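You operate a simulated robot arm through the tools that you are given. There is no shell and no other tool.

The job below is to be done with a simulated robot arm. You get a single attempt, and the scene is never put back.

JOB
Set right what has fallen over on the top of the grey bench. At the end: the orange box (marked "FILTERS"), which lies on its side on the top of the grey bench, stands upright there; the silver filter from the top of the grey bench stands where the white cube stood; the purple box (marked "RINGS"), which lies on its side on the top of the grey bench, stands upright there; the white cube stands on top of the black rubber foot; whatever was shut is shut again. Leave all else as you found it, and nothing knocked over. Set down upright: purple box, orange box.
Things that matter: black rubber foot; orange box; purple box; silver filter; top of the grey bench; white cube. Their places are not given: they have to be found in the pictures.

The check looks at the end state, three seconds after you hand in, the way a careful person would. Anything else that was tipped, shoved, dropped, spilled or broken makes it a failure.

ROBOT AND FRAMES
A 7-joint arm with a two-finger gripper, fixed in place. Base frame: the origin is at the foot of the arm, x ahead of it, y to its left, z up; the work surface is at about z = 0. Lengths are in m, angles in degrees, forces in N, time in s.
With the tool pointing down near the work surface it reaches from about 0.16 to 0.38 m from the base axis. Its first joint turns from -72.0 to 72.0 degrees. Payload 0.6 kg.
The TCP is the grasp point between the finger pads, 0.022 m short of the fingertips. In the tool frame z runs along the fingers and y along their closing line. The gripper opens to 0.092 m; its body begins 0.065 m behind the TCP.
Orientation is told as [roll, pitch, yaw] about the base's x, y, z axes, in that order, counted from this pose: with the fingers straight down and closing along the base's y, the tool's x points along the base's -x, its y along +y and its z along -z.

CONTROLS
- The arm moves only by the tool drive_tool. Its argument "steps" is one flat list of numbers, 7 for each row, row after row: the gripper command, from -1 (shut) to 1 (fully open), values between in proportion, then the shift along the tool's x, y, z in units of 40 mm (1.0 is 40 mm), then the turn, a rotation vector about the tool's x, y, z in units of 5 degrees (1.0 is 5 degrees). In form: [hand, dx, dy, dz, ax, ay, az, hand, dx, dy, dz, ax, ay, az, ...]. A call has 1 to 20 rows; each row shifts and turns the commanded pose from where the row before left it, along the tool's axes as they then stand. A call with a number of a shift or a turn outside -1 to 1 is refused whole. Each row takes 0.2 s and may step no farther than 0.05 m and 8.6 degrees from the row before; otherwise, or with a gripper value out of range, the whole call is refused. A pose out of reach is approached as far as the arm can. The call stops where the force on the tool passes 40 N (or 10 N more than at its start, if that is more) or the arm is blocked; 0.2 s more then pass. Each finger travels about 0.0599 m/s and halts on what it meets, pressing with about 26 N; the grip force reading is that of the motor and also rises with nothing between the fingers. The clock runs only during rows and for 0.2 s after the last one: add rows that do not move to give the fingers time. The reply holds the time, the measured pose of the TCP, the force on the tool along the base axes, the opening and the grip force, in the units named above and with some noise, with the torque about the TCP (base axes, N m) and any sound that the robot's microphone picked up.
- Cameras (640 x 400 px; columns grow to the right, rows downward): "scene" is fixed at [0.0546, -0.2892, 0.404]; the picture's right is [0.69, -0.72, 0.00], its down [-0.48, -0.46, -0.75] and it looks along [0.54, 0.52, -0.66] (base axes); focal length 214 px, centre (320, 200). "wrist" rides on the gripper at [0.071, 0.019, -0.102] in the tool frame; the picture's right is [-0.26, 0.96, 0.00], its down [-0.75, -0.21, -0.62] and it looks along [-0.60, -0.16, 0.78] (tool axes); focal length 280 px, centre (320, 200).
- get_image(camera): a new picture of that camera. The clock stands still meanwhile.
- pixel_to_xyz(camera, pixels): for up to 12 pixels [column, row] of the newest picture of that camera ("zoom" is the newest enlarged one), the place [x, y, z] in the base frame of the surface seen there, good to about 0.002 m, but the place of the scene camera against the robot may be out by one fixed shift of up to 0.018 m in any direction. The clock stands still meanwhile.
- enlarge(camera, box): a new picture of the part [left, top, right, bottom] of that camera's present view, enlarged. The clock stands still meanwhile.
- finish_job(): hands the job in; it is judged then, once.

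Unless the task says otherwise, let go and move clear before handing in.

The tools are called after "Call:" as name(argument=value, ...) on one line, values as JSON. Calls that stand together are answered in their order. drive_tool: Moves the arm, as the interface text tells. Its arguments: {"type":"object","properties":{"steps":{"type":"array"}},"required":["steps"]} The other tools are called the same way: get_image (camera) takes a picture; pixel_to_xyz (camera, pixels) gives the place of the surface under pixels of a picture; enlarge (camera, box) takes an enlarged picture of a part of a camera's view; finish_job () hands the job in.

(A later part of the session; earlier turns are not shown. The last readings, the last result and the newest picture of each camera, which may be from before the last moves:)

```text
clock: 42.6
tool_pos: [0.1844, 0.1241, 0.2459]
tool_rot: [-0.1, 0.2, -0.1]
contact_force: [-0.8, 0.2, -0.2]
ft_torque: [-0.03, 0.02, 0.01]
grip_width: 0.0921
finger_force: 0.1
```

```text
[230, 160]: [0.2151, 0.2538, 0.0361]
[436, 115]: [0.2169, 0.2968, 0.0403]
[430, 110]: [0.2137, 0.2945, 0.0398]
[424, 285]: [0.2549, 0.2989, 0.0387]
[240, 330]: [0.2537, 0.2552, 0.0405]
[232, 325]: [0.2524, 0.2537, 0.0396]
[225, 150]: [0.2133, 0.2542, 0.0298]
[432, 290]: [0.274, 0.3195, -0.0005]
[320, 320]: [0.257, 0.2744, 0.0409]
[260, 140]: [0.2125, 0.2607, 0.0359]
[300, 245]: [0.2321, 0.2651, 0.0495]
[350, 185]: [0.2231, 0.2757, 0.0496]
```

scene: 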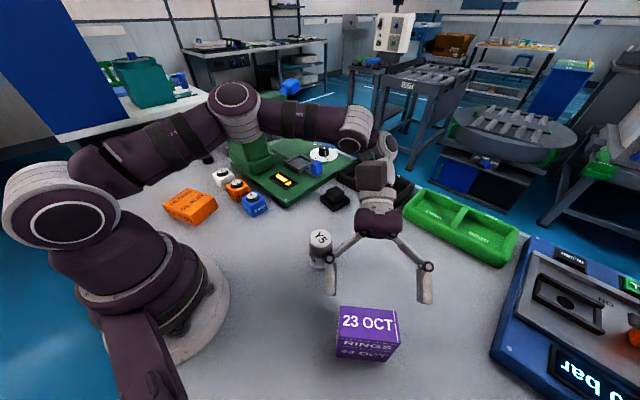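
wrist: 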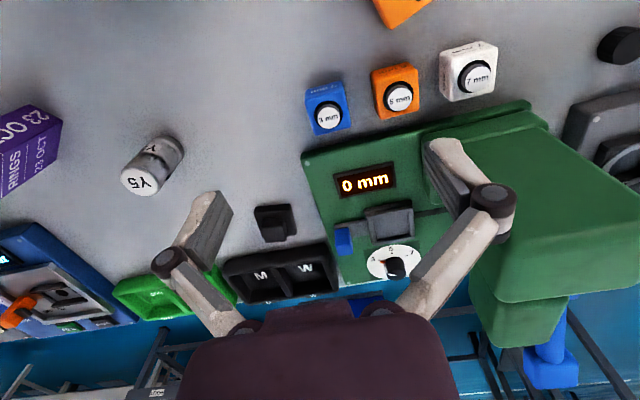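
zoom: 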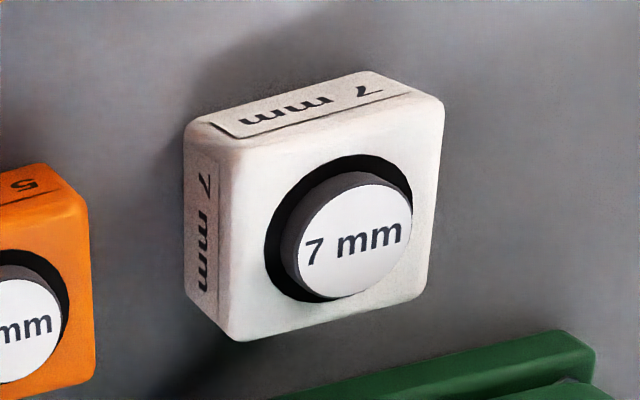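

The white cube measures about 0.044 wide and 0.0405 tall, centred near (0.2345,0.276) with yaw near 0. The foot's top block is at z≈0.0405, centred near (0.3995,-0.0085) with yaw about -8°. That's beyond vertical reach, so I'll test reaching it with a -25° outward tilt.

Call:
drive_tool(steps=[1, -0.608, -0.558, 0.167, 0, 0, 0, 1, -0.608, -0.558, 0.167, 0, 0, 0, 1, -0.608, -0.558, 0.167, 0, 0, 0, 1, -0.608, -0.558, 0.167, 0, 0, 0, 1, -0.608, -0.558, 0.167, 0, 0, 0, 1, -0.608, -0.558, 0.167, 0, 0, 0, 1, 0, 0, 0, 0, -1, 0, 1, 0, 0, 0, 0, -1, 0, 1, 0, 0, 0, 0, -1, 0, 1, 0, 0, 0, 0, -1, 0, 1, 0, 0, 0, 0, -1, 0, 1, 0, 0, 0, 0, 0, 0])

Call:
get_image(camera="wrist")

```text
clock: 45.2
tool_pos: [0.3296, -0.01, 0.2073]
tool_rot: [-0.1, -24.8, -0.1]
contact_force: [0.1, -0.4, -0.1]
ft_torque: [0.01, -0.06, 0.03]
grip_width: 0.0919
finger_force: 0.1
```

```text
taken
```

wrist: 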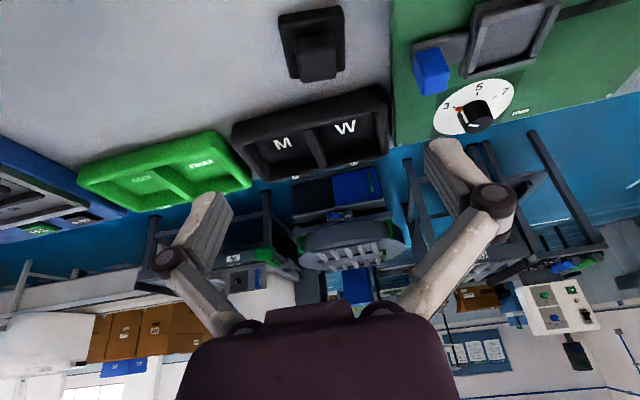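

Reached fine with the tilt. Next I'll go to above the foot at about z=0.13 to check reach.

Call:
drive_tool(steps=[1, -0.257, 0.012, 0.828, 0, 0, 0, 1, -0.257, 0.012, 0.828, 0, 0, 0, 1, -0.257, 0.012, 0.828, 0, 0, 0, 1, 0, 0, 0, 0, 0, 0])

Call:
get_image(camera="wrist")

```text
clock: 46.2
tool_pos: [0.4014, -0.0085, 0.1295]
tool_rot: [-0.2, -24.9, 0.1]
contact_force: [-0.5, 0.6, 0.0]
ft_torque: [0.03, 0.03, -0.01]
grip_width: 0.0922
finger_force: 0.1
```

```text
taken
```

wrist: 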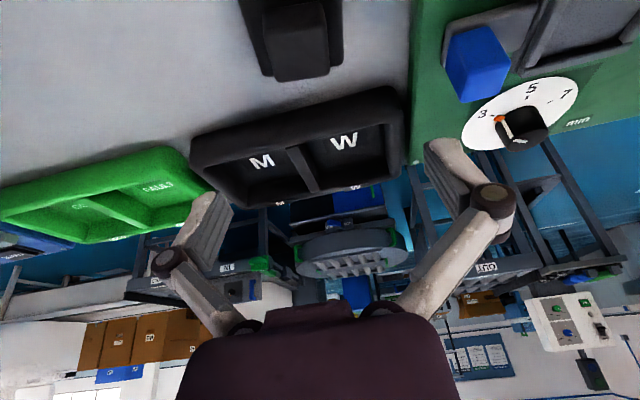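

Reach above the foot is confirmed at (0.401,-0.0085,0.130). I'll measure the foot from this closer view.

Call:
enlarge(camera="wrist", box=[230, 0, 360, 90])

Call:
pixel_to_xyz(camera="wrist", pixels=[[268, 20], [320, 15], [325, 70], [278, 76], [297, 45], [262, 10], [327, 40], [270, 50], [338, 60], [247, 30], [300, 75], [350, 90]])

```text
4.44 times, centred on (295, 45) of wrist
```

zoom: 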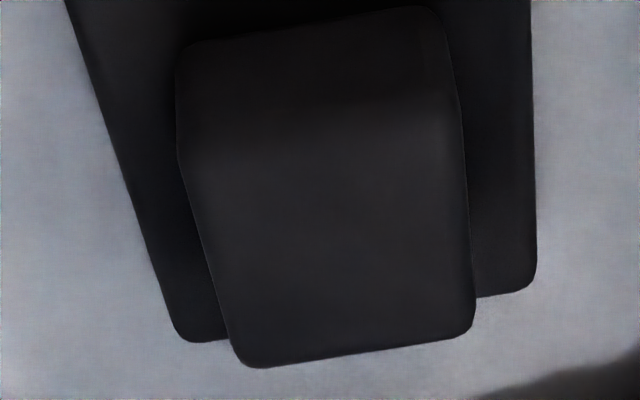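

```text
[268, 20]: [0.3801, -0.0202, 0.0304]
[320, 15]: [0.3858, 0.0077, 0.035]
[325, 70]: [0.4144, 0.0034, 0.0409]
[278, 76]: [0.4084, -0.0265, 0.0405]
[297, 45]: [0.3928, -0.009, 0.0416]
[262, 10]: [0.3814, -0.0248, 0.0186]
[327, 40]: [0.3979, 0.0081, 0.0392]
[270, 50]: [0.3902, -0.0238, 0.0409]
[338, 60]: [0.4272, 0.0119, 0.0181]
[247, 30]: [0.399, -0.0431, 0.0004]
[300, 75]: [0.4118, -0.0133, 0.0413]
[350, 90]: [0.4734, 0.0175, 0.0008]
```

Call:
pixel_to_xyz(camera="zoom", pixels=[[245, 355], [462, 330], [190, 170], [455, 120], [330, 240], [215, 270], [468, 225], [350, 345], [300, 150], [400, 140], [533, 280], [180, 335]])

```text
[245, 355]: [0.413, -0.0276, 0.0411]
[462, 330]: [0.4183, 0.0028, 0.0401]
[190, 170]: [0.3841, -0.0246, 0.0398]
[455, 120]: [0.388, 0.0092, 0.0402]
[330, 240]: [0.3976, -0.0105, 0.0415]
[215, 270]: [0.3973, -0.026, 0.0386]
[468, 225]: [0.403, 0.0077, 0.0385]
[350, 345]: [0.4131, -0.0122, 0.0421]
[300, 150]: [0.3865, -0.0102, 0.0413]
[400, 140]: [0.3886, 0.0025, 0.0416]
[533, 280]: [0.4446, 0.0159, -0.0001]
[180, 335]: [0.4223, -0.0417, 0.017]
```

The foot's block centre is about (0.400,-0.0095) with its top at z≈0.041. Before going to the cube I'll check how tall the green press is.

Call:
get_image(camera="scene")

Call:
pixel_to_xyz(camera="scene", pixels=[[237, 108], [270, 105], [222, 107], [250, 165], [235, 160], [285, 120], [190, 215], [180, 195], [207, 159], [199, 151], [222, 172], [245, 130]])

```text
taken
```

scene: 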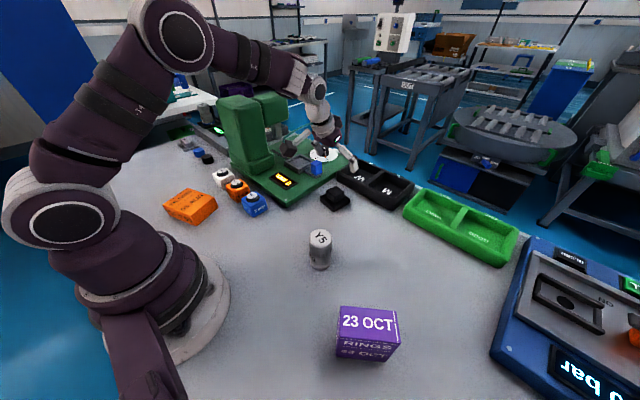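

```text
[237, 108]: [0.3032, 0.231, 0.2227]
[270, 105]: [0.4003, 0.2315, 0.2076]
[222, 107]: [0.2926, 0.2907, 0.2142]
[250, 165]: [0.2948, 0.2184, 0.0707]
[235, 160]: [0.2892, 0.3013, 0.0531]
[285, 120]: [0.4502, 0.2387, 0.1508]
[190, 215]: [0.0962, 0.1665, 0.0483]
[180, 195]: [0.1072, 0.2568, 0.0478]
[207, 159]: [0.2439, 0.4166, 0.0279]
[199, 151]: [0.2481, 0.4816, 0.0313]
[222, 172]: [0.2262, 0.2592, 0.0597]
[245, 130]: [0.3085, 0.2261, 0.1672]
```

The press column starts at x≈0.307 behind the white cube and is 0.21 tall, so I'll approach along x<0.25 with the hand leaning toward the base. Retreating from the foot, then moving over to the cube with the gripper partly closed.

Call:
drive_tool(steps=[1, 0.521, 0.042, -0.657, 0, 0, 0, 1, 0.521, 0.042, -0.657, 0, 0, 0, 1, 0.521, 0.042, -0.657, 0, 0, 0, 1, 0.521, 0.042, -0.657, 0, 0, 0, 1, 0.521, 0.042, -0.657, 0, 0, 0, 1, 0.521, 0.042, -0.657, 0, 0, 0, 1, 0, 0.85, 0, 0, 0, 0, 1, 0, 0.85, 0, 0, 0, 0, 1, 0, 0.85, 0, 0, 0, 0, 1, 0, 0.85, 0, 0, 0, 0, 1, 0, 0.85, 0, 0, 0, 0, 1, 0, 0, 0, 0, 0, 0])

Call:
get_image(camera="wrist")

```text
clock: 48.8
tool_pos: [0.2208, 0.1743, 0.2211]
tool_rot: [-0.1, -24.8, 0.0]
contact_force: [-1.2, -0.1, 0.1]
ft_torque: [0.01, -0.01, 0.01]
grip_width: 0.0921
finger_force: 0.1
```

```text
taken
```

wrist: 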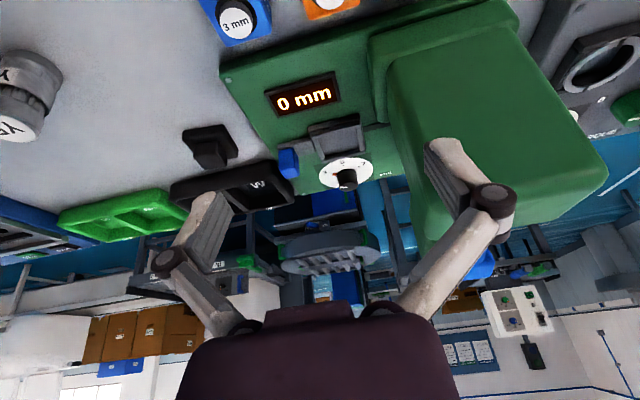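

The path is clear. Next I'll go over the white cube with the gripper narrowed to 0.062 so the fingers fit between it and the orange "5 mm" cube.

Call:
drive_tool(steps=[0.35, 0.0755, 0.847, -0.035, 0, 0, 0, 0.35, 0.0755, 0.847, -0.035, 0, 0, 0, 0.35, 0.0755, 0.847, -0.035, 0, 0, 0, 0.35, 0.204, 0, 0.7325, 0, 0, 0, 0.35, 0.204, 0, 0.7325, 0, 0, 0, 0.35, 0.204, 0, 0.7325, 0, 0, 0, 0.35, 0.204, 0, 0.7325, 0, 0, 0, 0.35, 0, 0, 0, 0, 0, 0])

Call:
get_image(camera="wrist")

Call:
get_image(camera="scene")

```text
clock: 50.6
tool_pos: [0.2295, 0.2752, 0.0998]
tool_rot: [-0.1, -25.0, 0.0]
contact_force: [-0.2, 0.7, 0.2]
ft_torque: [0.02, 0.0, 0.0]
grip_width: 0.0619
finger_force: 0.0
```

```text
taken
```

wrist: 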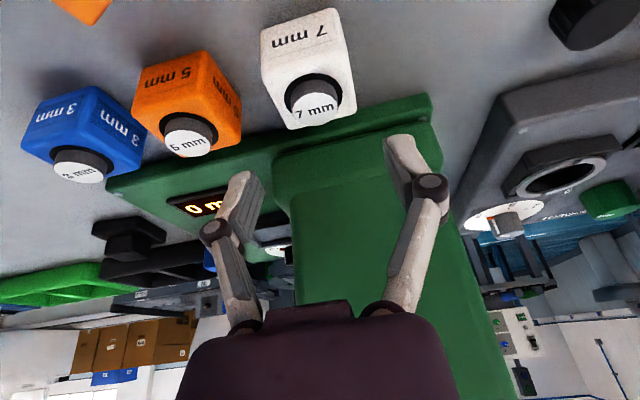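

```text
taken
```

scene: 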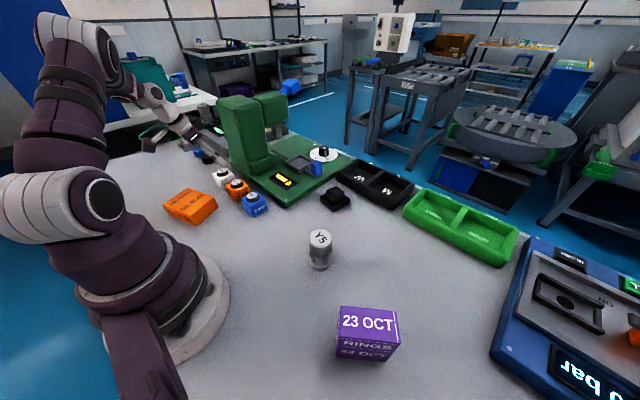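

The white cube sits between the fingers at (310,70) in the wrist view. I'll measure its faces from this close view.

Call:
enlarge(camera="wrist", box=[245, 0, 375, 140])

Call:
pixel_to_xyz(camera="zoom", pixels=[[240, 100], [235, 200], [290, 340], [440, 310], [430, 180], [410, 60], [335, 300], [250, 160], [420, 150], [330, 210], [275, 320], [450, 280]])

```text
2.86 times, centred on (310, 70) of wrist
```

zoom: 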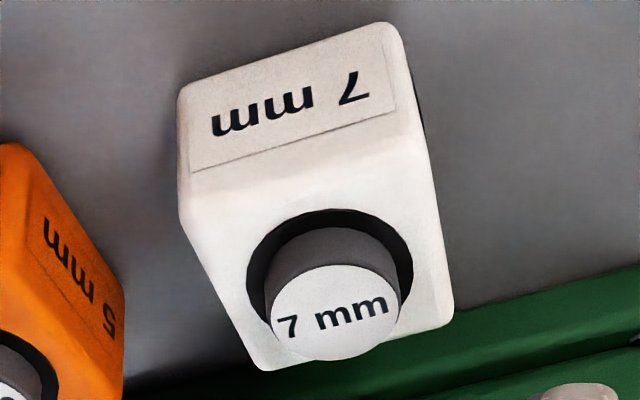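

```text
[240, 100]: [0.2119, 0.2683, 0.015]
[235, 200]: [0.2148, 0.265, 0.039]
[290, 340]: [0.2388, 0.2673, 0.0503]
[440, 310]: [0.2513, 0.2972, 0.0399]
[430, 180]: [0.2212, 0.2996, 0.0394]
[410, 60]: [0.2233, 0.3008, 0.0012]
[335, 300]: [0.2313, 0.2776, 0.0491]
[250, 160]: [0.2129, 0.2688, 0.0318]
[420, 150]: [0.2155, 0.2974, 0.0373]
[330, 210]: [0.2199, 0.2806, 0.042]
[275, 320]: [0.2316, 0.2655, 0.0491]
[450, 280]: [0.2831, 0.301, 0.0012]
```

Call:
pixel_to_xyz(camera="zoom", pixels=[[184, 200], [200, 245], [225, 295], [258, 360], [185, 130], [447, 300], [437, 240], [425, 190], [412, 140], [440, 325], [335, 312], [300, 355]])

```text
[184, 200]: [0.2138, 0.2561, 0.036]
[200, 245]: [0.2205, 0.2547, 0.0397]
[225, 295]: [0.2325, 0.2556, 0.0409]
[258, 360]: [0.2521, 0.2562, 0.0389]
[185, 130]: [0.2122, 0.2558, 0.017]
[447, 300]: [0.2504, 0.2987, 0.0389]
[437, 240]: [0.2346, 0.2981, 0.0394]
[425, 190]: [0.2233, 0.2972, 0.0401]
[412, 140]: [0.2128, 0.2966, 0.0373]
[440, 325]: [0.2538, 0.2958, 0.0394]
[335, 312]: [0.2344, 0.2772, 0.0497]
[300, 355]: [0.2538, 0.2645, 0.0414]
```

The cube's centre is (0.234,0.277) with yaw about +1.5°, and I'll record this as the filter's target spot. I'm lowering to z≈0.033 with the fingers straddling in y.

Call:
drive_tool(steps=[0.35, 0.1515, 0.0125, 0.391, 0, 0, 0, 0.35, 0.1515, 0.0125, 0.391, 0, 0, 0, 0.35, 0.1515, 0.0125, 0.391, 0, 0, 0, 0.35, 0.1515, 0.0125, 0.391, 0, 0, 0, 0.35, 0, 0, 0, 0, 0, 0])

Call:
get_image(camera="wrist")

```text
clock: 51.8
tool_pos: [0.2327, 0.2751, 0.0331]
tool_rot: [-0.2, -24.9, -0.1]
contact_force: [-0.3, 0.3, -0.2]
ft_torque: [0.02, -0.02, 0.02]
grip_width: 0.062
finger_force: 0.1
```

```text
taken
```

wrist: 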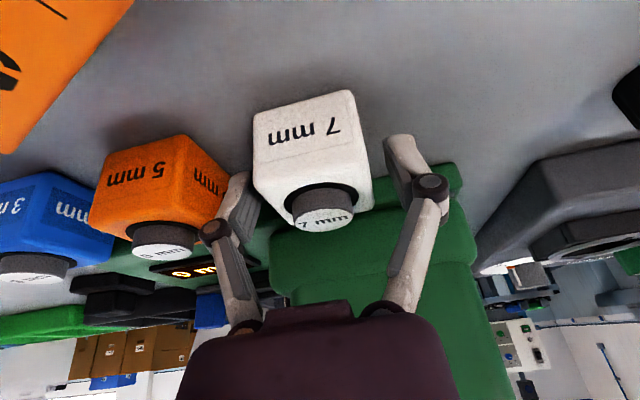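

The fingers are around the cube but the left one is closer, so I'll shift 2 mm in +y and close.

Call:
drive_tool(steps=[0.35, 0, 0.05, 0, 0, 0, -0.25, 0.35, 0, 0, 0, 0, 0, 0, -1, 0, 0, 0, 0, 0, 0, -1, 0, 0, 0, 0, 0, 0, -1, 0, 0, 0, 0, 0, 0, -1, 0, 0, 0, 0, 0, 0])

Call:
get_image(camera="wrist")

```text
clock: 53.2
tool_pos: [0.2339, 0.2787, 0.0327]
tool_rot: [-0.7, -24.9, 1.4]
contact_force: [-0.4, 0.7, 1.9]
ft_torque: [-0.02, -0.01, -0.01]
grip_width: 0.0453
finger_force: 25.7
```

```text
taken
```

wrist: 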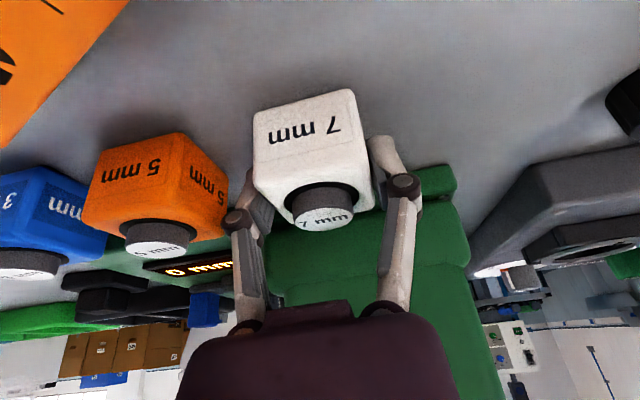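

The cube is gripped at 0.0453 wide. Lifting straight up.

Call:
drive_tool(steps=[-1, -0.338, 0, -0.725, 0, 0, 0, -1, -0.338, 0, -0.725, 0, 0, 0, -1, -0.338, 0, -0.725, 0, 0, 0, -1, -0.338, 0, -0.725, 0, 0, 0, -1, -0.338, 0, -0.725, 0, 0, 0, -1, 0, 0, 0, 0, 0, 0])

Call:
get_image(camera="wrist")

```text
clock: 54.6
tool_pos: [0.2346, 0.2787, 0.1926]
tool_rot: [-0.7, -24.8, 1.4]
contact_force: [-0.9, 0.1, -1.4]
ft_torque: [0.0, 0.01, 0.0]
grip_width: 0.0452
finger_force: 26.1
```

```text
taken
```

wrist: 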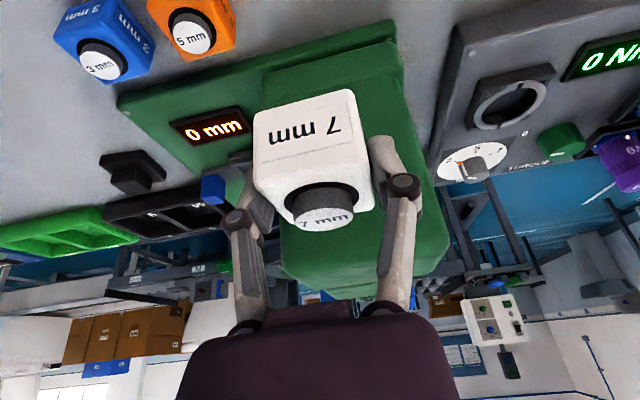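

The cube is held and hanging cleanly. Swinging it away from the press and toward the foot at z≈0.2, then yawing -10° to match the foot.

Call:
drive_tool(steps=[-1, 0.045, -0.875, -0.125, 0, 0, 0, -1, 0.045, -0.875, -0.125, 0, 0, 0, -1, 0.045, -0.875, -0.125, 0, 0, 0, -1, 0.045, -0.875, -0.125, 0, 0, 0, -1, 0.045, -0.875, -0.125, 0, 0, 0, -1, 0.045, -0.875, -0.125, 0, 0, 0, -1, 0.045, -0.875, -0.125, 0, 0, 0, -1, 0.045, -0.875, -0.125, 0, 0, 0, -1, -0.683, -0.05, 0.4575, 0, 0, 0, -1, -0.683, -0.05, 0.4575, 0, 0, 0, -1, -0.683, -0.05, 0.4575, 0, 0, 0, -1, -0.683, -0.05, 0.4575, 0, 0, 0, -1, 0, 0, 0, 0.423, 0, 0.906, -1, 0, 0, 0, 0.423, 0, 0.906, -1, 0, 0, 0, 0, 0, 0])

Call:
get_image(camera="wrist")

```text
clock: 57.8
tool_pos: [0.34, -0.0071, 0.2052]
tool_rot: [-0.7, -25.0, -8.8]
contact_force: [0.6, 0.0, -1.3]
ft_torque: [0.03, -0.01, -0.02]
grip_width: 0.0454
finger_force: 26.1
```

```text
taken
```

wrist: 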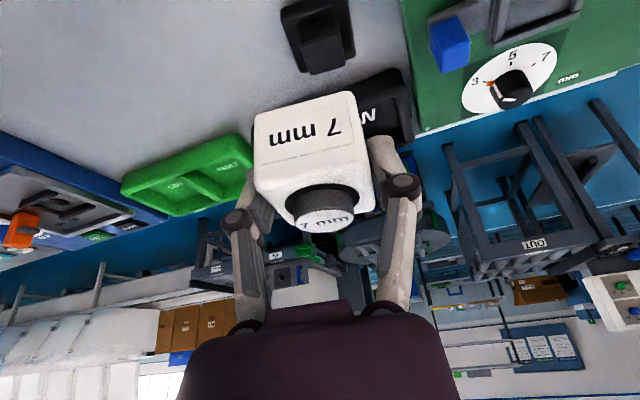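

Moving to just above the foot at z≈0.11, still 3.5 cm clear of it.

Call:
drive_tool(steps=[-1, -0.087, 0.0425, 0.696, 0, 0, 0, -1, -0.087, 0.0425, 0.696, 0, 0, 0, -1, -0.087, 0.0425, 0.696, 0, 0, 0, -1, -0.087, 0.0425, 0.696, 0, 0, 0, -1, 0, 0, 0, 0, 0, 0])

Call:
get_image(camera="wrist")

Call:
enlarge(camera="scene", box=[280, 130, 400, 220])

```text
clock: 59.0
tool_pos: [0.4001, -0.0094, 0.1109]
tool_rot: [-0.7, -25.0, -8.5]
contact_force: [0.3, 0.2, -1.3]
ft_torque: [0.0, -0.03, 0.0]
grip_width: 0.0454
finger_force: 26.5
```

```text
taken
```

wrist: 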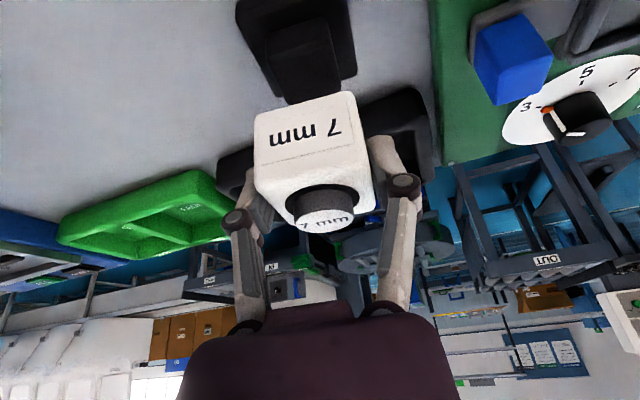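

```text
4.44 times, centred on (340, 175) of scene
```

zoom: 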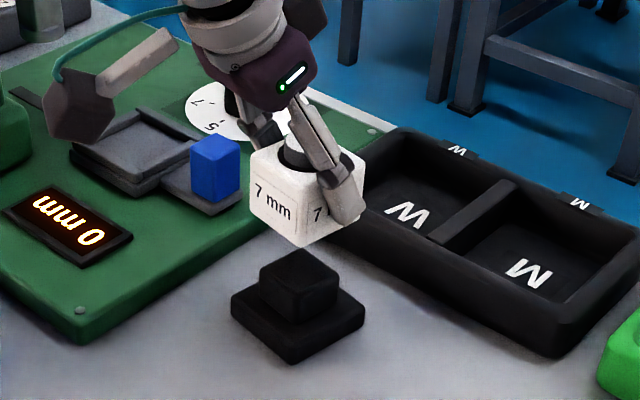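

The cube is directly over the foot at (0.4001,-0.0094). I'll compare the cube faces with the foot faces in the scene view to confirm the alignment.

Call:
pixel_to_xyz(camera="zoom", pixels=[[270, 195], [262, 215], [290, 235], [310, 225], [315, 235], [320, 240], [278, 300], [290, 312], [315, 308], [328, 300], [298, 272], [300, 262]])

```text
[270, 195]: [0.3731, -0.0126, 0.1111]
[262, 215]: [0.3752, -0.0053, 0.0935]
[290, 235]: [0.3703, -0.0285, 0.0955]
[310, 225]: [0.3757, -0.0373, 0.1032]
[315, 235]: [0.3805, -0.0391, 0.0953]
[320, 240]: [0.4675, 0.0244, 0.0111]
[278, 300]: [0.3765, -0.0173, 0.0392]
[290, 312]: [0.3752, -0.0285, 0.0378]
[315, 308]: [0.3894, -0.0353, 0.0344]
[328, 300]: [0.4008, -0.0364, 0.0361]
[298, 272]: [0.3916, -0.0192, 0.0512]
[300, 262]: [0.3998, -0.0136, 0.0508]
```

The cube is aligned within about 2 mm. Lowering to just above contact.

Call:
drive_tool(steps=[-1, 0.127, 0, 0.253, 0, 0, 0, -1, 0.127, 0, 0.253, 0, 0, 0, -1, 0.127, 0, 0.253, 0, 0, 0, -1, 0, 0, 0, 0, 0, 0])

```text
clock: 60.0
tool_pos: [0.3997, -0.0098, 0.0754]
tool_rot: [-0.7, -25.0, -8.5]
contact_force: [0.3, 0.0, -1.2]
ft_torque: [-0.01, -0.01, -0.04]
grip_width: 0.0454
finger_force: 25.9
```

Call:
drive_tool(steps=[-1, 0.0106, 0, 0.0227, 0, 0, 0, -1, 0, 0, 0, 0, 0, 0])

Call:
drive_tool(steps=[-1, 0.0106, 0, 0.0227, 0, 0, 0, -1, 0, 0, 0, 0, 0, 0])

```text
clock: 60.6
tool_pos: [0.3981, -0.0092, 0.0755]
tool_rot: [-0.6, -25.1, -8.6]
contact_force: [1.0, 0.0, -1.4]
ft_torque: [0.0, -0.02, 0.0]
grip_width: 0.0454
finger_force: 25.9
```

```text
clock: 61.2
tool_pos: [0.3988, -0.0099, 0.0742]
tool_rot: [-0.7, -24.9, -8.6]
contact_force: [0.3, 0.6, -1.2]
ft_torque: [0.04, 0.0, -0.03]
grip_width: 0.0456
finger_force: 26.2
```

Call:
drive_tool(steps=[-1, 0.0106, 0, 0.0227, 0, 0, 0, -1, 0, 0, 0, 0, 0, 0])

Call:
drive_tool(steps=[-1, 0.0106, 0, 0.0227, 0, 0, 0, -1, 0, 0, 0, 0, 0, 0])

Call:
enlarge(camera="scene", box=[300, 160, 380, 220])

```text
clock: 61.8
tool_pos: [0.3993, -0.0113, 0.0726]
tool_rot: [-0.6, -25.0, -8.6]
contact_force: [-0.1, 0.4, -1.2]
ft_torque: [0.0, 0.0, -0.01]
grip_width: 0.0452
finger_force: 25.8
```

```text
clock: 62.4
tool_pos: [0.3991, -0.0102, 0.0737]
tool_rot: [-0.7, -25.1, -8.6]
contact_force: [-4.1, 0.9, 9.8]
ft_torque: [0.17, 0.15, 0.04]
grip_width: 0.0454
finger_force: 25.8
```

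```text
6.67 times, centred on (340, 190) of scene
```

zoom: 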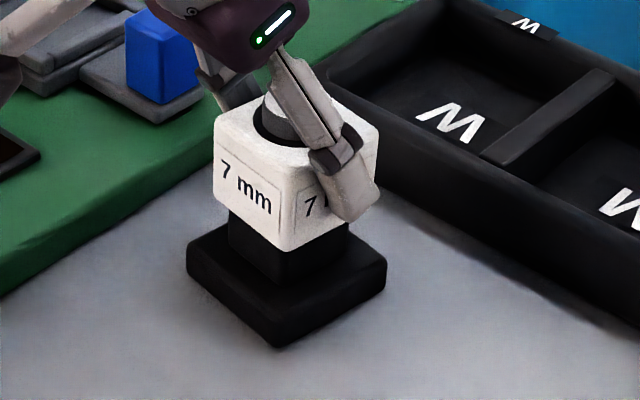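

Contact at about 10 N, and the cube sits squarely on the foot. Releasing with a moderate opening.

Call:
drive_tool(steps=[0.1, 0, 0, 0, 0, 0, 0, 0.3, 0, 0, 0, 0, 0, 0, 0.5, 0, 0, 0, 0, 0, 0, 0.5, 0, 0, 0, 0, 0, 0])

Call:
enlarge(camera="scene", box=[300, 160, 380, 220])

Call:
get_image(camera="wrist")

```text
clock: 63.4
tool_pos: [0.3988, -0.0102, 0.0728]
tool_rot: [-0.7, -25.0, -8.5]
contact_force: [-0.4, 0.8, -0.8]
ft_torque: [0.05, -0.02, 0.04]
grip_width: 0.069
finger_force: 0.1
```

```text
6.67 times, centred on (340, 190) of scene
```

zoom: 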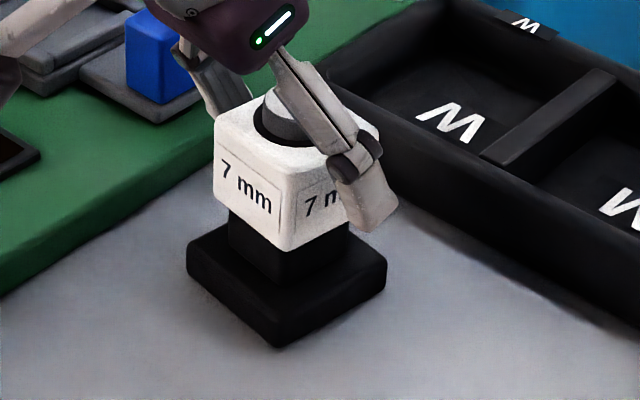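

```text
taken
```

wrist: 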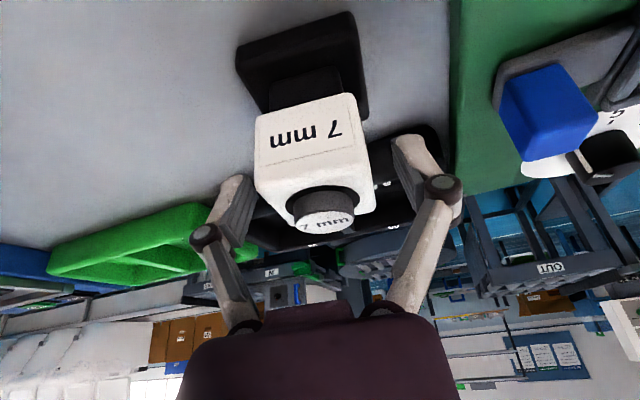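

The cube stands stably on the foot with the fingers clear. Backing out along the tool axis.

Call:
drive_tool(steps=[0.5, 0, 0, -0.5, 0, 0, 0, 0.5, 0, 0, -0.5, 0, 0, 0, 0.5, 0, 0, -0.7, 0, 0, 0, 0.5, 0, 0, -0.9, 0, 0, 0, 0.5, 0, 0, -0.9, 0, 0, 0, 0.5, 0, 0, 0, 0, 0, 0])

Call:
get_image(camera="scene")

```text
clock: 64.8
tool_pos: [0.3409, -0.0005, 0.2009]
tool_rot: [-0.7, -25.0, -8.6]
contact_force: [0.1, 0.2, -0.8]
ft_torque: [0.01, 0.0, -0.01]
grip_width: 0.069
finger_force: 0.0
```

```text
taken
```

scene: 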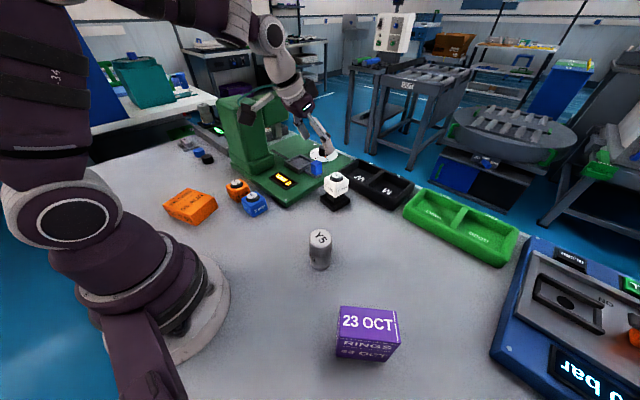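

The white cube is standing on the foot. Now for the orange box: I'll measure its top corners in the scene view while the hand is out of the way.

Call:
enlarge(camera="scene", box=[155, 175, 235, 230])

Call:
pixel_to_xyz(camera="zoom", pixels=[[95, 218], [264, 100], [452, 158], [295, 286], [180, 160], [375, 225], [270, 190], [200, 255], [370, 135], [330, 360], [480, 238], [140, 285]])

```text
7.27 times, centred on (195, 202) of scene
```

zoom: 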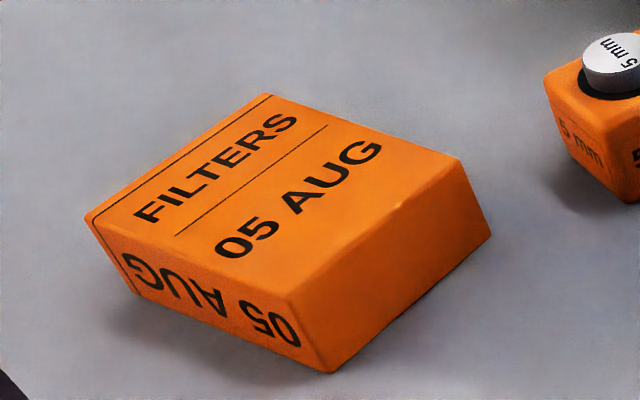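

```text
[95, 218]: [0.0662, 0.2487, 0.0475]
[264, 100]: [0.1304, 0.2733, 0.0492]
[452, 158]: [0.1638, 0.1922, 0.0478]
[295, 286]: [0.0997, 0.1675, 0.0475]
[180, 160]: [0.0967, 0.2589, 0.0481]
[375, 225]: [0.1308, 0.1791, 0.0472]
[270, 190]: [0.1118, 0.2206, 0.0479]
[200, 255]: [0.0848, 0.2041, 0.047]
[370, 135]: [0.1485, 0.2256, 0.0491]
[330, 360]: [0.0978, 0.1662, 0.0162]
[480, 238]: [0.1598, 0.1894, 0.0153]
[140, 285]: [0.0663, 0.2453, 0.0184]
```

The orange box is about 0.069 × 0.088, with its lid end pointing along (-0.37,0.93). Its corrected centre is near (0.122,0.233). I'll straighten the tool, move toward the box and try yaw -68°, which keeps the camera up while tipping.

Call:
drive_tool(steps=[1, 0, 0, 0, -0.14, 1, 0, 1, 0, 0, 0, 0, 1, 0, 1, 0, 0, 0, 0, 1, 0, 1, 0, 0, 0, 0, 1, 0, 1, 0, 0, 0, 0, 1, 0, 1, 0.681, 0.529, -0.094, 0, 0, 0, 1, 0.681, 0.529, -0.094, 0, 0, 0, 1, 0.681, 0.529, -0.094, 0, 0, 0, 1, 0.681, 0.529, -0.094, 0, 0, 0, 1, 0.681, 0.529, -0.094, 0, 0, 0, 1, 0.681, 0.529, -0.094, 0, 0, 0, 1, 0.681, 0.529, -0.094, 0, 0, 0, 1, 0.681, 0.529, -0.094, 0, 0, 0, 1, 0, 0, 0, 0, 0, 0])

```text
clock: 67.8
tool_pos: [0.151, 0.2019, 0.2311]
tool_rot: [0.0, 0.0, -8.6]
contact_force: [0.4, 0.0, 0.3]
ft_torque: [0.01, 0.01, 0.01]
grip_width: 0.092
finger_force: 0.3
```

Call:
drive_tool(steps=[1, 0, 0, 0, 0, 0, 0.995, 1, 0, 0, 0, 0, 0, 0.995, 1, 0, 0, 0, 0, 0, 0.995, 1, 0, 0, 0, 0, 0, 0.995, 1, 0, 0, 0, 0, 0, 0.995, 1, 0, 0, 0, 0, 0, 0.995, 1, 0, 0, 0, 0, 0, 0.995, 1, 0, 0, 0, 0, 0, 0.995, 1, 0, 0, 0, 0, 0, 0.995, 1, 0, 0, 0, 0, 0, 0.995, 1, 0, 0, 0, 0, 0, 0.995, 1, 0, 0, 0, 0, 0, 0.995, 1, 0, 0, 0, 0, 0, 0])

Call:
get_image(camera="wrist")

Call:
get_image(camera="scene")

```text
clock: 70.6
tool_pos: [0.1512, 0.2001, 0.2303]
tool_rot: [0.0, -0.1, -68.3]
contact_force: [0.0, -0.3, 0.2]
ft_torque: [0.03, 0.04, -0.02]
grip_width: 0.0921
finger_force: 0.1
```

```text
taken
```

wrist: 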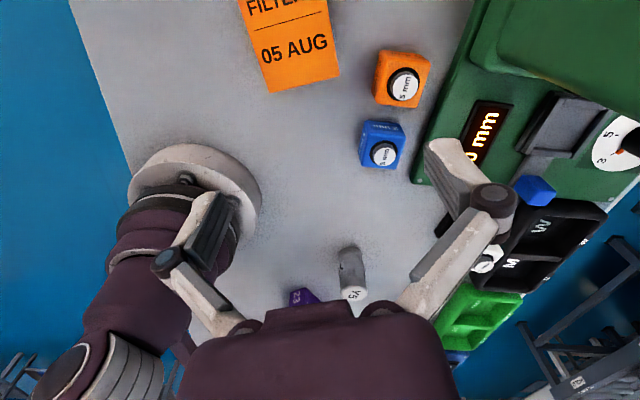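

```text
taken
```

scene: 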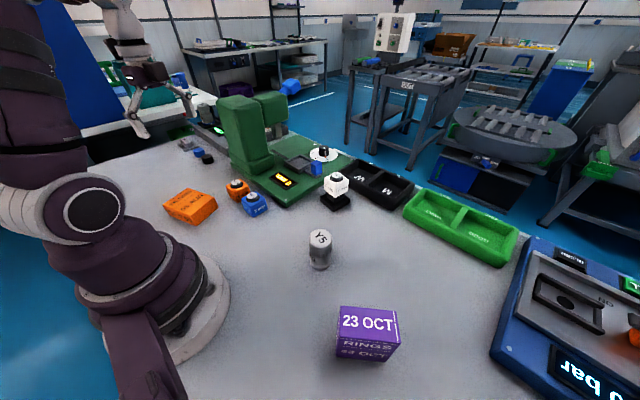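

Yaw -68° works and the box is in line with the gripper. Moving over its lid end to see it fully.

Call:
drive_tool(steps=[1, 0.45, -0.117, 0.1, 0, 0, 0, 1, 0.45, -0.117, 0.1, 0, 0, 0, 1, 0.45, -0.117, 0.1, 0, 0, 0, 1, 0, 0, 0, 0, 0, 0])

Call:
get_image(camera="wrist")

```text
clock: 71.6
tool_pos: [0.1164, 0.2448, 0.2194]
tool_rot: [0.0, 0.0, -68.3]
contact_force: [0.9, 0.2, 0.3]
ft_torque: [0.0, -0.02, -0.01]
grip_width: 0.0923
finger_force: 0.1
```

```text
taken
```

wrist: 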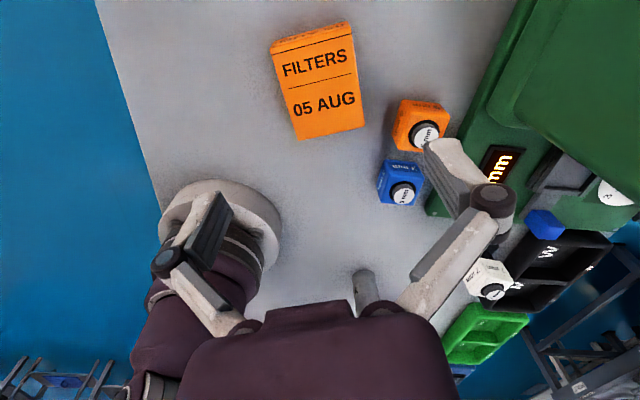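

The whole orange box is visible now. Enlarging to measure its corners.

Call:
enlarge(camera="wrist", box=[250, 10, 390, 150])

Call:
pixel_to_xyz(camera="zoom", pixels=[[190, 128], [405, 80], [448, 318], [262, 360], [200, 130], [400, 85], [440, 315], [268, 355], [310, 220], [225, 245], [425, 200], [350, 335]])

```text
2.86 times, centred on (320, 80) of wrist
```

zoom: 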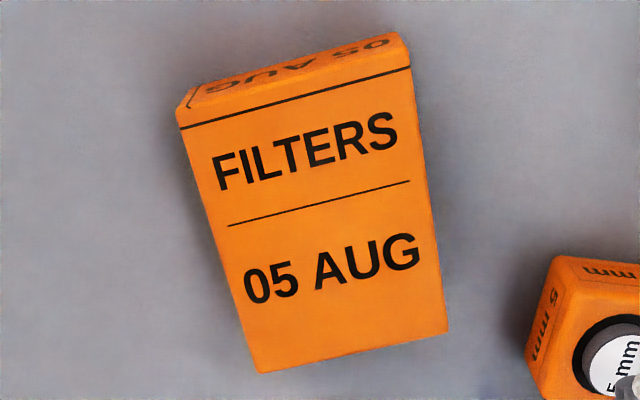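

```text
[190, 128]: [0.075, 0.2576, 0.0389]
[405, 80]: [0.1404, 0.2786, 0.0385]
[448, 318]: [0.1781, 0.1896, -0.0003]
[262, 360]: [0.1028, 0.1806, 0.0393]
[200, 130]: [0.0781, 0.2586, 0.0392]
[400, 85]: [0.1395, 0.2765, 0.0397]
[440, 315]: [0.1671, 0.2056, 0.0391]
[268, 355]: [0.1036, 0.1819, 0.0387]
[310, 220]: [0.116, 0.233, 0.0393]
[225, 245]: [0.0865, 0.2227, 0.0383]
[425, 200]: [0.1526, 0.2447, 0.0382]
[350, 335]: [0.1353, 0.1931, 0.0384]
```

Call:
pixel_to_xyz(camera="zoom", pixels=[[183, 118], [181, 110], [406, 66], [408, 60], [443, 328], [445, 333], [262, 368], [258, 371], [215, 270], [434, 250], [185, 150], [418, 130]])

```text
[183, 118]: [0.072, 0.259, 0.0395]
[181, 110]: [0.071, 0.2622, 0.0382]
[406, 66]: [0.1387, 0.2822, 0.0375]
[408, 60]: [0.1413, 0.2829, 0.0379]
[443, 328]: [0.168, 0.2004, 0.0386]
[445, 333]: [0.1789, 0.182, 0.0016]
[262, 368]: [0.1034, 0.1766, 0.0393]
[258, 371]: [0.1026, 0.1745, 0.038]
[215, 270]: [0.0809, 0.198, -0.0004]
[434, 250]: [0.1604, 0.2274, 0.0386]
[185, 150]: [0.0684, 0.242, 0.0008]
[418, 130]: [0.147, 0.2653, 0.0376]
```

The box centre is about (0.121,0.231) and the lid direction is about 110.5°. Before gripping, I'll test in the air how far the hand can tilt at this heading.

Call:
drive_tool(steps=[1, -0.05, -0.02, 0.7, 0, 0, 0.24, 1, 0.1, -0.02, 0.7, 0, 0, 0, 1, 0, 0, 0, 0, 1, 0, 1, 0, 0, 0, 0, 1, 0, 1, 0, 0, 0, 0, 1, 0, 1, 0, 0, 0, 0, 1, 0, 1, 0, 0, 0, 0, 1, 0, 1, 0, 0, 0, 0, 1, 0, 1, 0, 0, 0, 0, 1, 0, 1, 0, 0, 0, 0, 1, 0, 1, 0, 0, 0, 0, 1, 0, 1, 0, 0, 0, 0, 0, 0])

Call:
get_image(camera="scene")

```text
clock: 74.2
tool_pos: [0.1154, 0.2479, 0.1621]
tool_rot: [-0.2, 45.1, -69.6]
contact_force: [-0.3, 0.9, -0.7]
ft_torque: [-0.01, 0.01, 0.0]
grip_width: 0.0921
finger_force: 0.0
```

```text
taken
```

scene: 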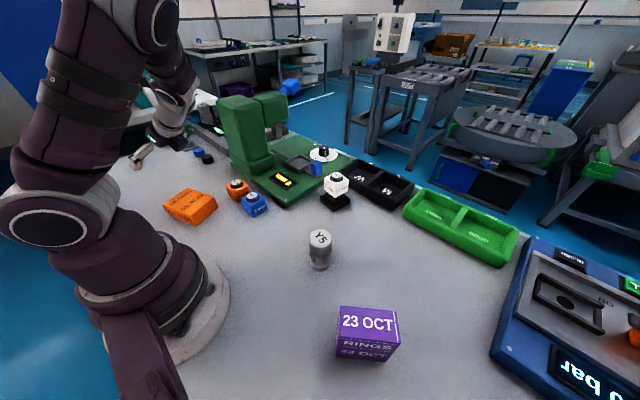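

45° was reached with no limit, so I'll continue tilting.

Call:
drive_tool(steps=[1, 0, 0, 0, 0, 1, 0, 1, 0, 0, 0, 0, 1, 0, 1, 0, 0, 0, 0, 1, 0, 1, 0, 0, 0, 0, 1, 0, 1, 0, 0, 0, 0, 1, 0, 1, 0, 0, 0, 0, 1, 0, 1, 0, 0, 0, 0, 1, 0, 1, 0, 0, 0, 0, 0, 0])

Call:
get_image(camera="scene")

```text
clock: 76.0
tool_pos: [0.1157, 0.2479, 0.1634]
tool_rot: [-0.1, 80.1, -69.7]
contact_force: [0.8, -0.8, 0.3]
ft_torque: [-0.03, -0.02, -0.01]
grip_width: 0.0919
finger_force: 0.1
```

```text
taken
```

scene: 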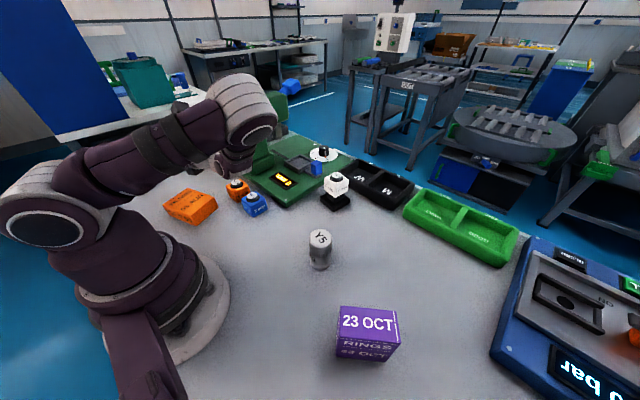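

80° is reachable right here at (0.116,0.248). Next I'll check where the wrist is relative to the cubes and press, since lowering brings it down.

Call:
enlarge(camera="scene", box=[150, 60, 310, 230])

Call:
pixel_to_xyz(camera="scene", pixels=[[235, 160], [240, 170], [225, 165], [215, 160], [245, 120], [250, 140], [232, 172], [222, 172], [260, 130], [200, 140], [230, 150], [245, 155]])

Call:
get_image(camera="wrist")

```text
2.35 times, centred on (230, 145) of scene
```

zoom: 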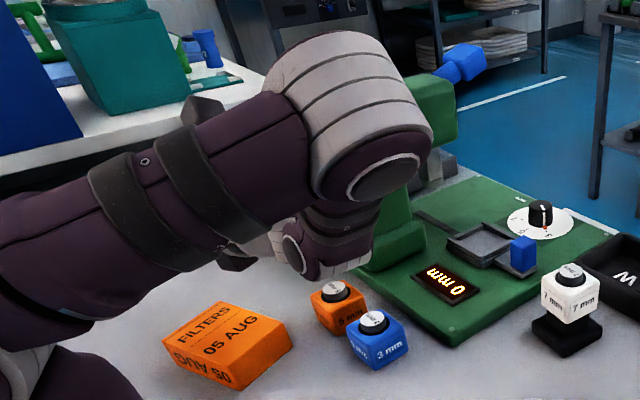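

```text
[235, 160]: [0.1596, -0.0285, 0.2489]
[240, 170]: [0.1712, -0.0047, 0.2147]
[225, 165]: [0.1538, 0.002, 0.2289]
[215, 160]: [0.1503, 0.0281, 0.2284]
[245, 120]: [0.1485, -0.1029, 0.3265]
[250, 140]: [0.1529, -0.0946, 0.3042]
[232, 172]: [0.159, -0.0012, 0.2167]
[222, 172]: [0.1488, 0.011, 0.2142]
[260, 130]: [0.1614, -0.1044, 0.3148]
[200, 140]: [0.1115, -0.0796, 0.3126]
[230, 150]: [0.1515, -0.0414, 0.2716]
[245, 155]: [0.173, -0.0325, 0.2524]
```

```text
taken
```

wrist: 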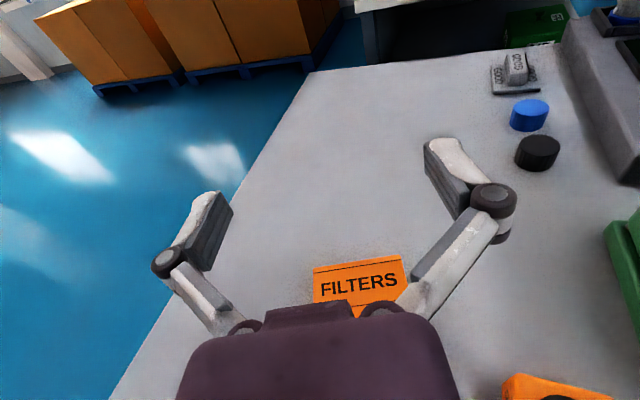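

The wrist is near (0.17,0.0,0.21), far from the cubes. Next, a test of lowering the tilted hand by 5 cm, which still clears the box.

Call:
drive_tool(steps=[1, -0.41, 0, 0.072, 0, 0, 0, 1, -0.41, 0, 0.072, 0, 0, 0, 1, -0.41, 0, 0.072, 0, 0, 0, 1, 0, 0, 0, 0, 0, 0])

```text
clock: 77.0
tool_pos: [0.116, 0.247, 0.1126]
tool_rot: [-0.1, 79.9, -69.5]
contact_force: [0.1, -1.1, 0.2]
ft_torque: [-0.02, 0.02, 0.02]
grip_width: 0.092
finger_force: 0.0
```

Reachable. Now returning the tool to a -10° tilt for the grasp.

Call:
drive_tool(steps=[1, 0, 0, 0, 0, -1, 0, 1, 0, 0, 0, 0, -1, 0, 1, 0, 0, 0, 0, -1, 0, 1, 0, 0, 0, 0, -1, 0, 1, 0, 0, 0, 0, -1, 0, 1, 0, 0, 0, 0, -1, 0, 1, 0, 0, 0, 0, -1, 0, 1, 0, 0, 0, 0, -1, 0, 1, 0, 0, 0, 0, -1, 0, 1, 0, 0, 0, 0, -1, 0, 1, 0, 0, 0, 0, -1, 0, 1, 0, 0, 0, 0, -1, 0, 1, 0, 0, 0, 0, -1, 0, 1, 0, 0, 0, 0, -1, 0, 1, 0, 0, 0, 0, -1, 0, 1, 0, 0, 0, 0, -1, 0, 1, 0, 0, 0, 0, -1, 0, 1, 0, 0, 0, 0, -1, 0, 1, 0, 0, 0, 0, 0, 0])

Call:
get_image(camera="wrist")

```text
clock: 81.0
tool_pos: [0.116, 0.2469, 0.1119]
tool_rot: [0.0, -10.1, -69.5]
contact_force: [-0.2, -0.3, -0.5]
ft_torque: [0.0, 0.0, 0.0]
grip_width: 0.0918
finger_force: 0.1
```

```text
taken
```

wrist: 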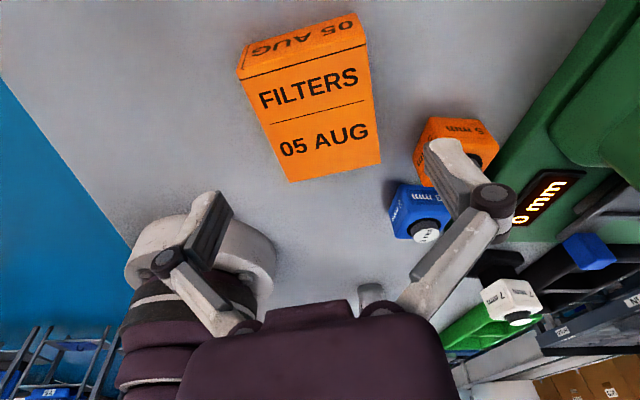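

Tilt -10° was reached, and the box is visible between the fingers. One more close measurement of its corners for centring.

Call:
enlarge(camera="wrist", box=[220, 0, 400, 190])

Call:
pixel_to_xyz(camera="wrist", pixels=[[241, 77], [245, 85], [365, 49], [363, 55], [378, 160], [292, 179], [310, 100], [265, 130], [372, 110], [270, 66], [340, 50], [335, 168]])

```text
2.11 times, centred on (310, 95) of wrist
```

zoom: 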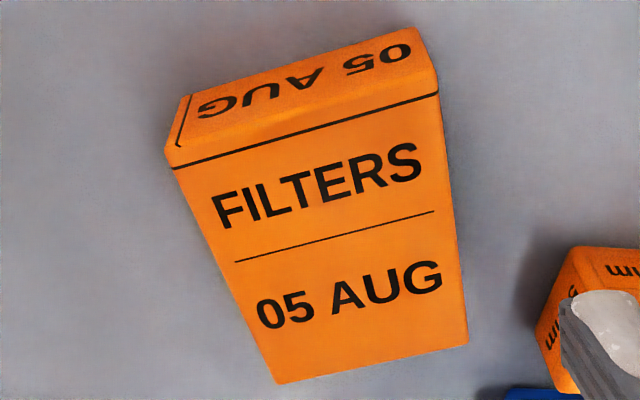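

```text
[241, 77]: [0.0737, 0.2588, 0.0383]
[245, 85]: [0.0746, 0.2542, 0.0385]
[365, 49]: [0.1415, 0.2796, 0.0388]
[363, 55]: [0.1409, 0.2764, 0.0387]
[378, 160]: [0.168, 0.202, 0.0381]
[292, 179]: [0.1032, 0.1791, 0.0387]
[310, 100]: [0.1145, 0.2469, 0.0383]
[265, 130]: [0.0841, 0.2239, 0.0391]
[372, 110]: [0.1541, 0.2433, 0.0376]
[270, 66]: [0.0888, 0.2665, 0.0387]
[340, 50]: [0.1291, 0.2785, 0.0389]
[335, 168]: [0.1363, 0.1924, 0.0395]
```

The TCP is centred within 1 mm of the box's midline. Lowering with the fingers straddling to z≈0.032.

Call:
drive_tool(steps=[1, 0.089, 0, 0.39, 0, 0, 0.1, 1, 0.089, 0, 0.39, 0, 0, 0, 1, 0.089, 0, 0.39, 0, 0, 0, 1, 0.089, 0, 0.39, 0, 0, 0, 1, 0.089, 0, 0.39, 0, 0, 0, 1, 0, 0, 0, 0, 0, 0])

Call:
get_image(camera="wrist")

```text
clock: 82.4
tool_pos: [0.1147, 0.2507, 0.0321]
tool_rot: [0.2, -10.0, -70.0]
contact_force: [0.1, 0.2, 0.9]
ft_torque: [0.01, 0.03, -0.01]
grip_width: 0.0918
finger_force: 0.1
```

```text
taken
```

wrist: 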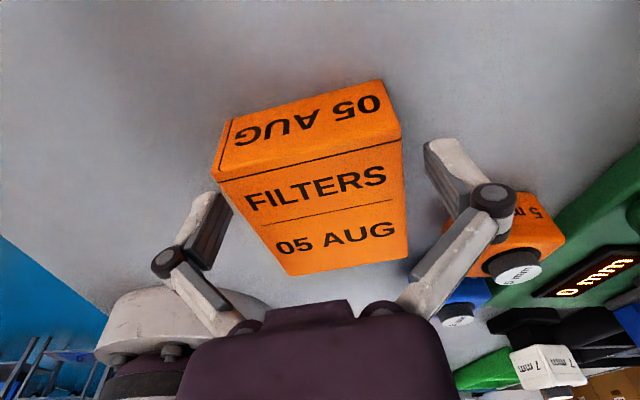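

The fingers straddle the box and the right finger is clear of the 5 mm cube. Closing.

Call:
drive_tool(steps=[-1, 0, 0, 0, 0, 0, 0, -1, 0, 0, 0, 0, 0, 0, -1, 0, 0, 0, 0, 0, 0, -1, 0, 0, 0, 0, 0, 0])

Call:
drive_tool(steps=[-1, -0.05, 0, -0.25, 0, 0, 0, -1, -0.09, 0, -0.45, 0, 0, 0, -1, -0.09, 0, -0.45, 0, 0, 0, -1, -0.09, 0, -0.45, 0, 0, 0, -1, -0.09, 0, -0.45, 0, 0, 0, -1, 0, 0, 0, 0, 0, 0])

Call:
get_image(camera="wrist")

```text
clock: 83.4
tool_pos: [0.1141, 0.2512, 0.0333]
tool_rot: [0.2, -10.0, -70.0]
contact_force: [-2.6, 0.7, 8.9]
ft_torque: [-0.02, 0.06, -0.04]
grip_width: 0.0745
finger_force: 26.1
```

```text
clock: 84.8
tool_pos: [0.1139, 0.2492, 0.1175]
tool_rot: [0.1, -9.9, -69.9]
contact_force: [0.5, -0.5, -1.9]
ft_torque: [0.0, 0.0, -0.02]
grip_width: 0.0744
finger_force: 26.3
```

```text
taken
```

wrist: 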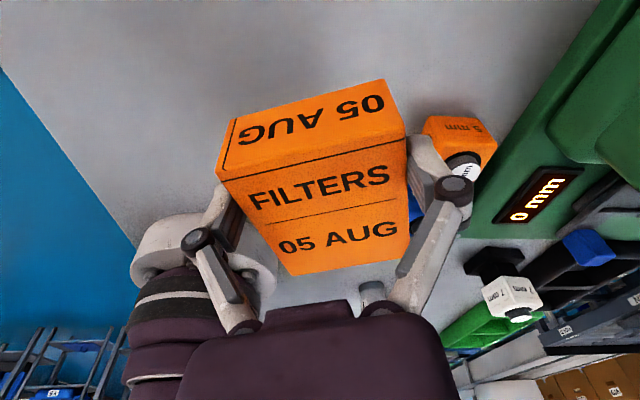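

The box is held at z=0.1175 with no sag. Rotating the full 90° about the closing axis.

Call:
drive_tool(steps=[-1, 0, 0, 0, 0, 1, 0, -1, 0, 0, 0, 0, 1, 0, -1, 0, 0, 0, 0, 1, 0, -1, 0, 0, 0, 0, 1, 0, -1, 0, 0, 0, 0, 1, 0, -1, 0, 0, 0, 0, 1, 0, -1, 0, 0, 0, 0, 1, 0, -1, 0, 0, 0, 0, 1, 0, -1, 0, 0, 0, 0, 1, 0, -1, 0, 0, 0, 0, 1, 0, -1, 0, 0, 0, 0, 1, 0, -1, 0, 0, 0, 0, 1, 0, -1, 0, 0, 0, 0, 1, 0, -1, 0, 0, 0, 0, 1, 0, -1, 0, 0, 0, 0, 1, 0, -1, 0, 0, 0, 0, 1, 0, -1, 0, 0, 0, 0, 1, 0, -1, 0, 0, 0, 0, 1, 0, -1, 0, 0, 0, 0, 0, 0])

Call:
get_image(camera="wrist")

Call:
get_image(camera="scene")

```text
clock: 88.8
tool_pos: [0.1142, 0.2489, 0.1161]
tool_rot: [0.4, 80.1, -69.6]
contact_force: [-0.5, 0.0, -1.0]
ft_torque: [-0.03, 0.0, -0.01]
grip_width: 0.0746
finger_force: 26.5
```

```text
taken
```

wrist: 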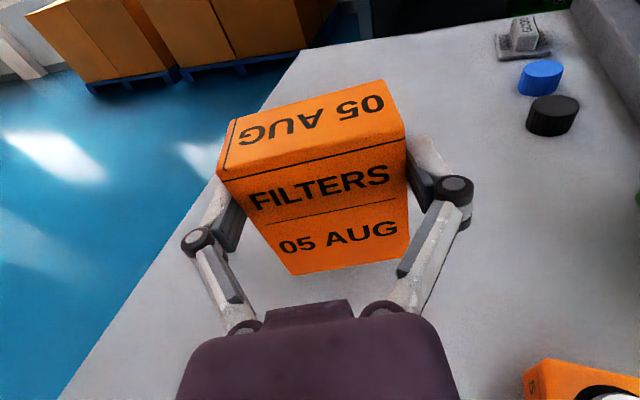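

```text
taken
```

scene: 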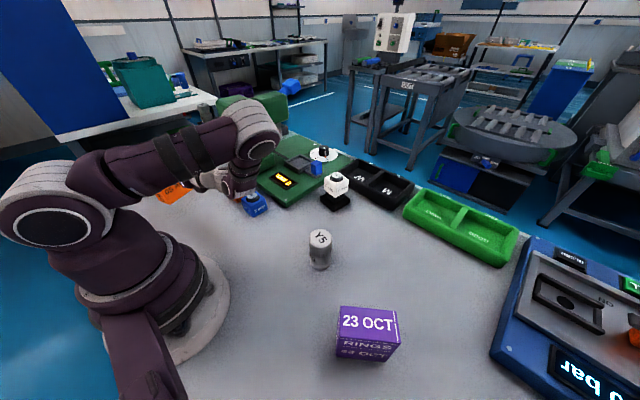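

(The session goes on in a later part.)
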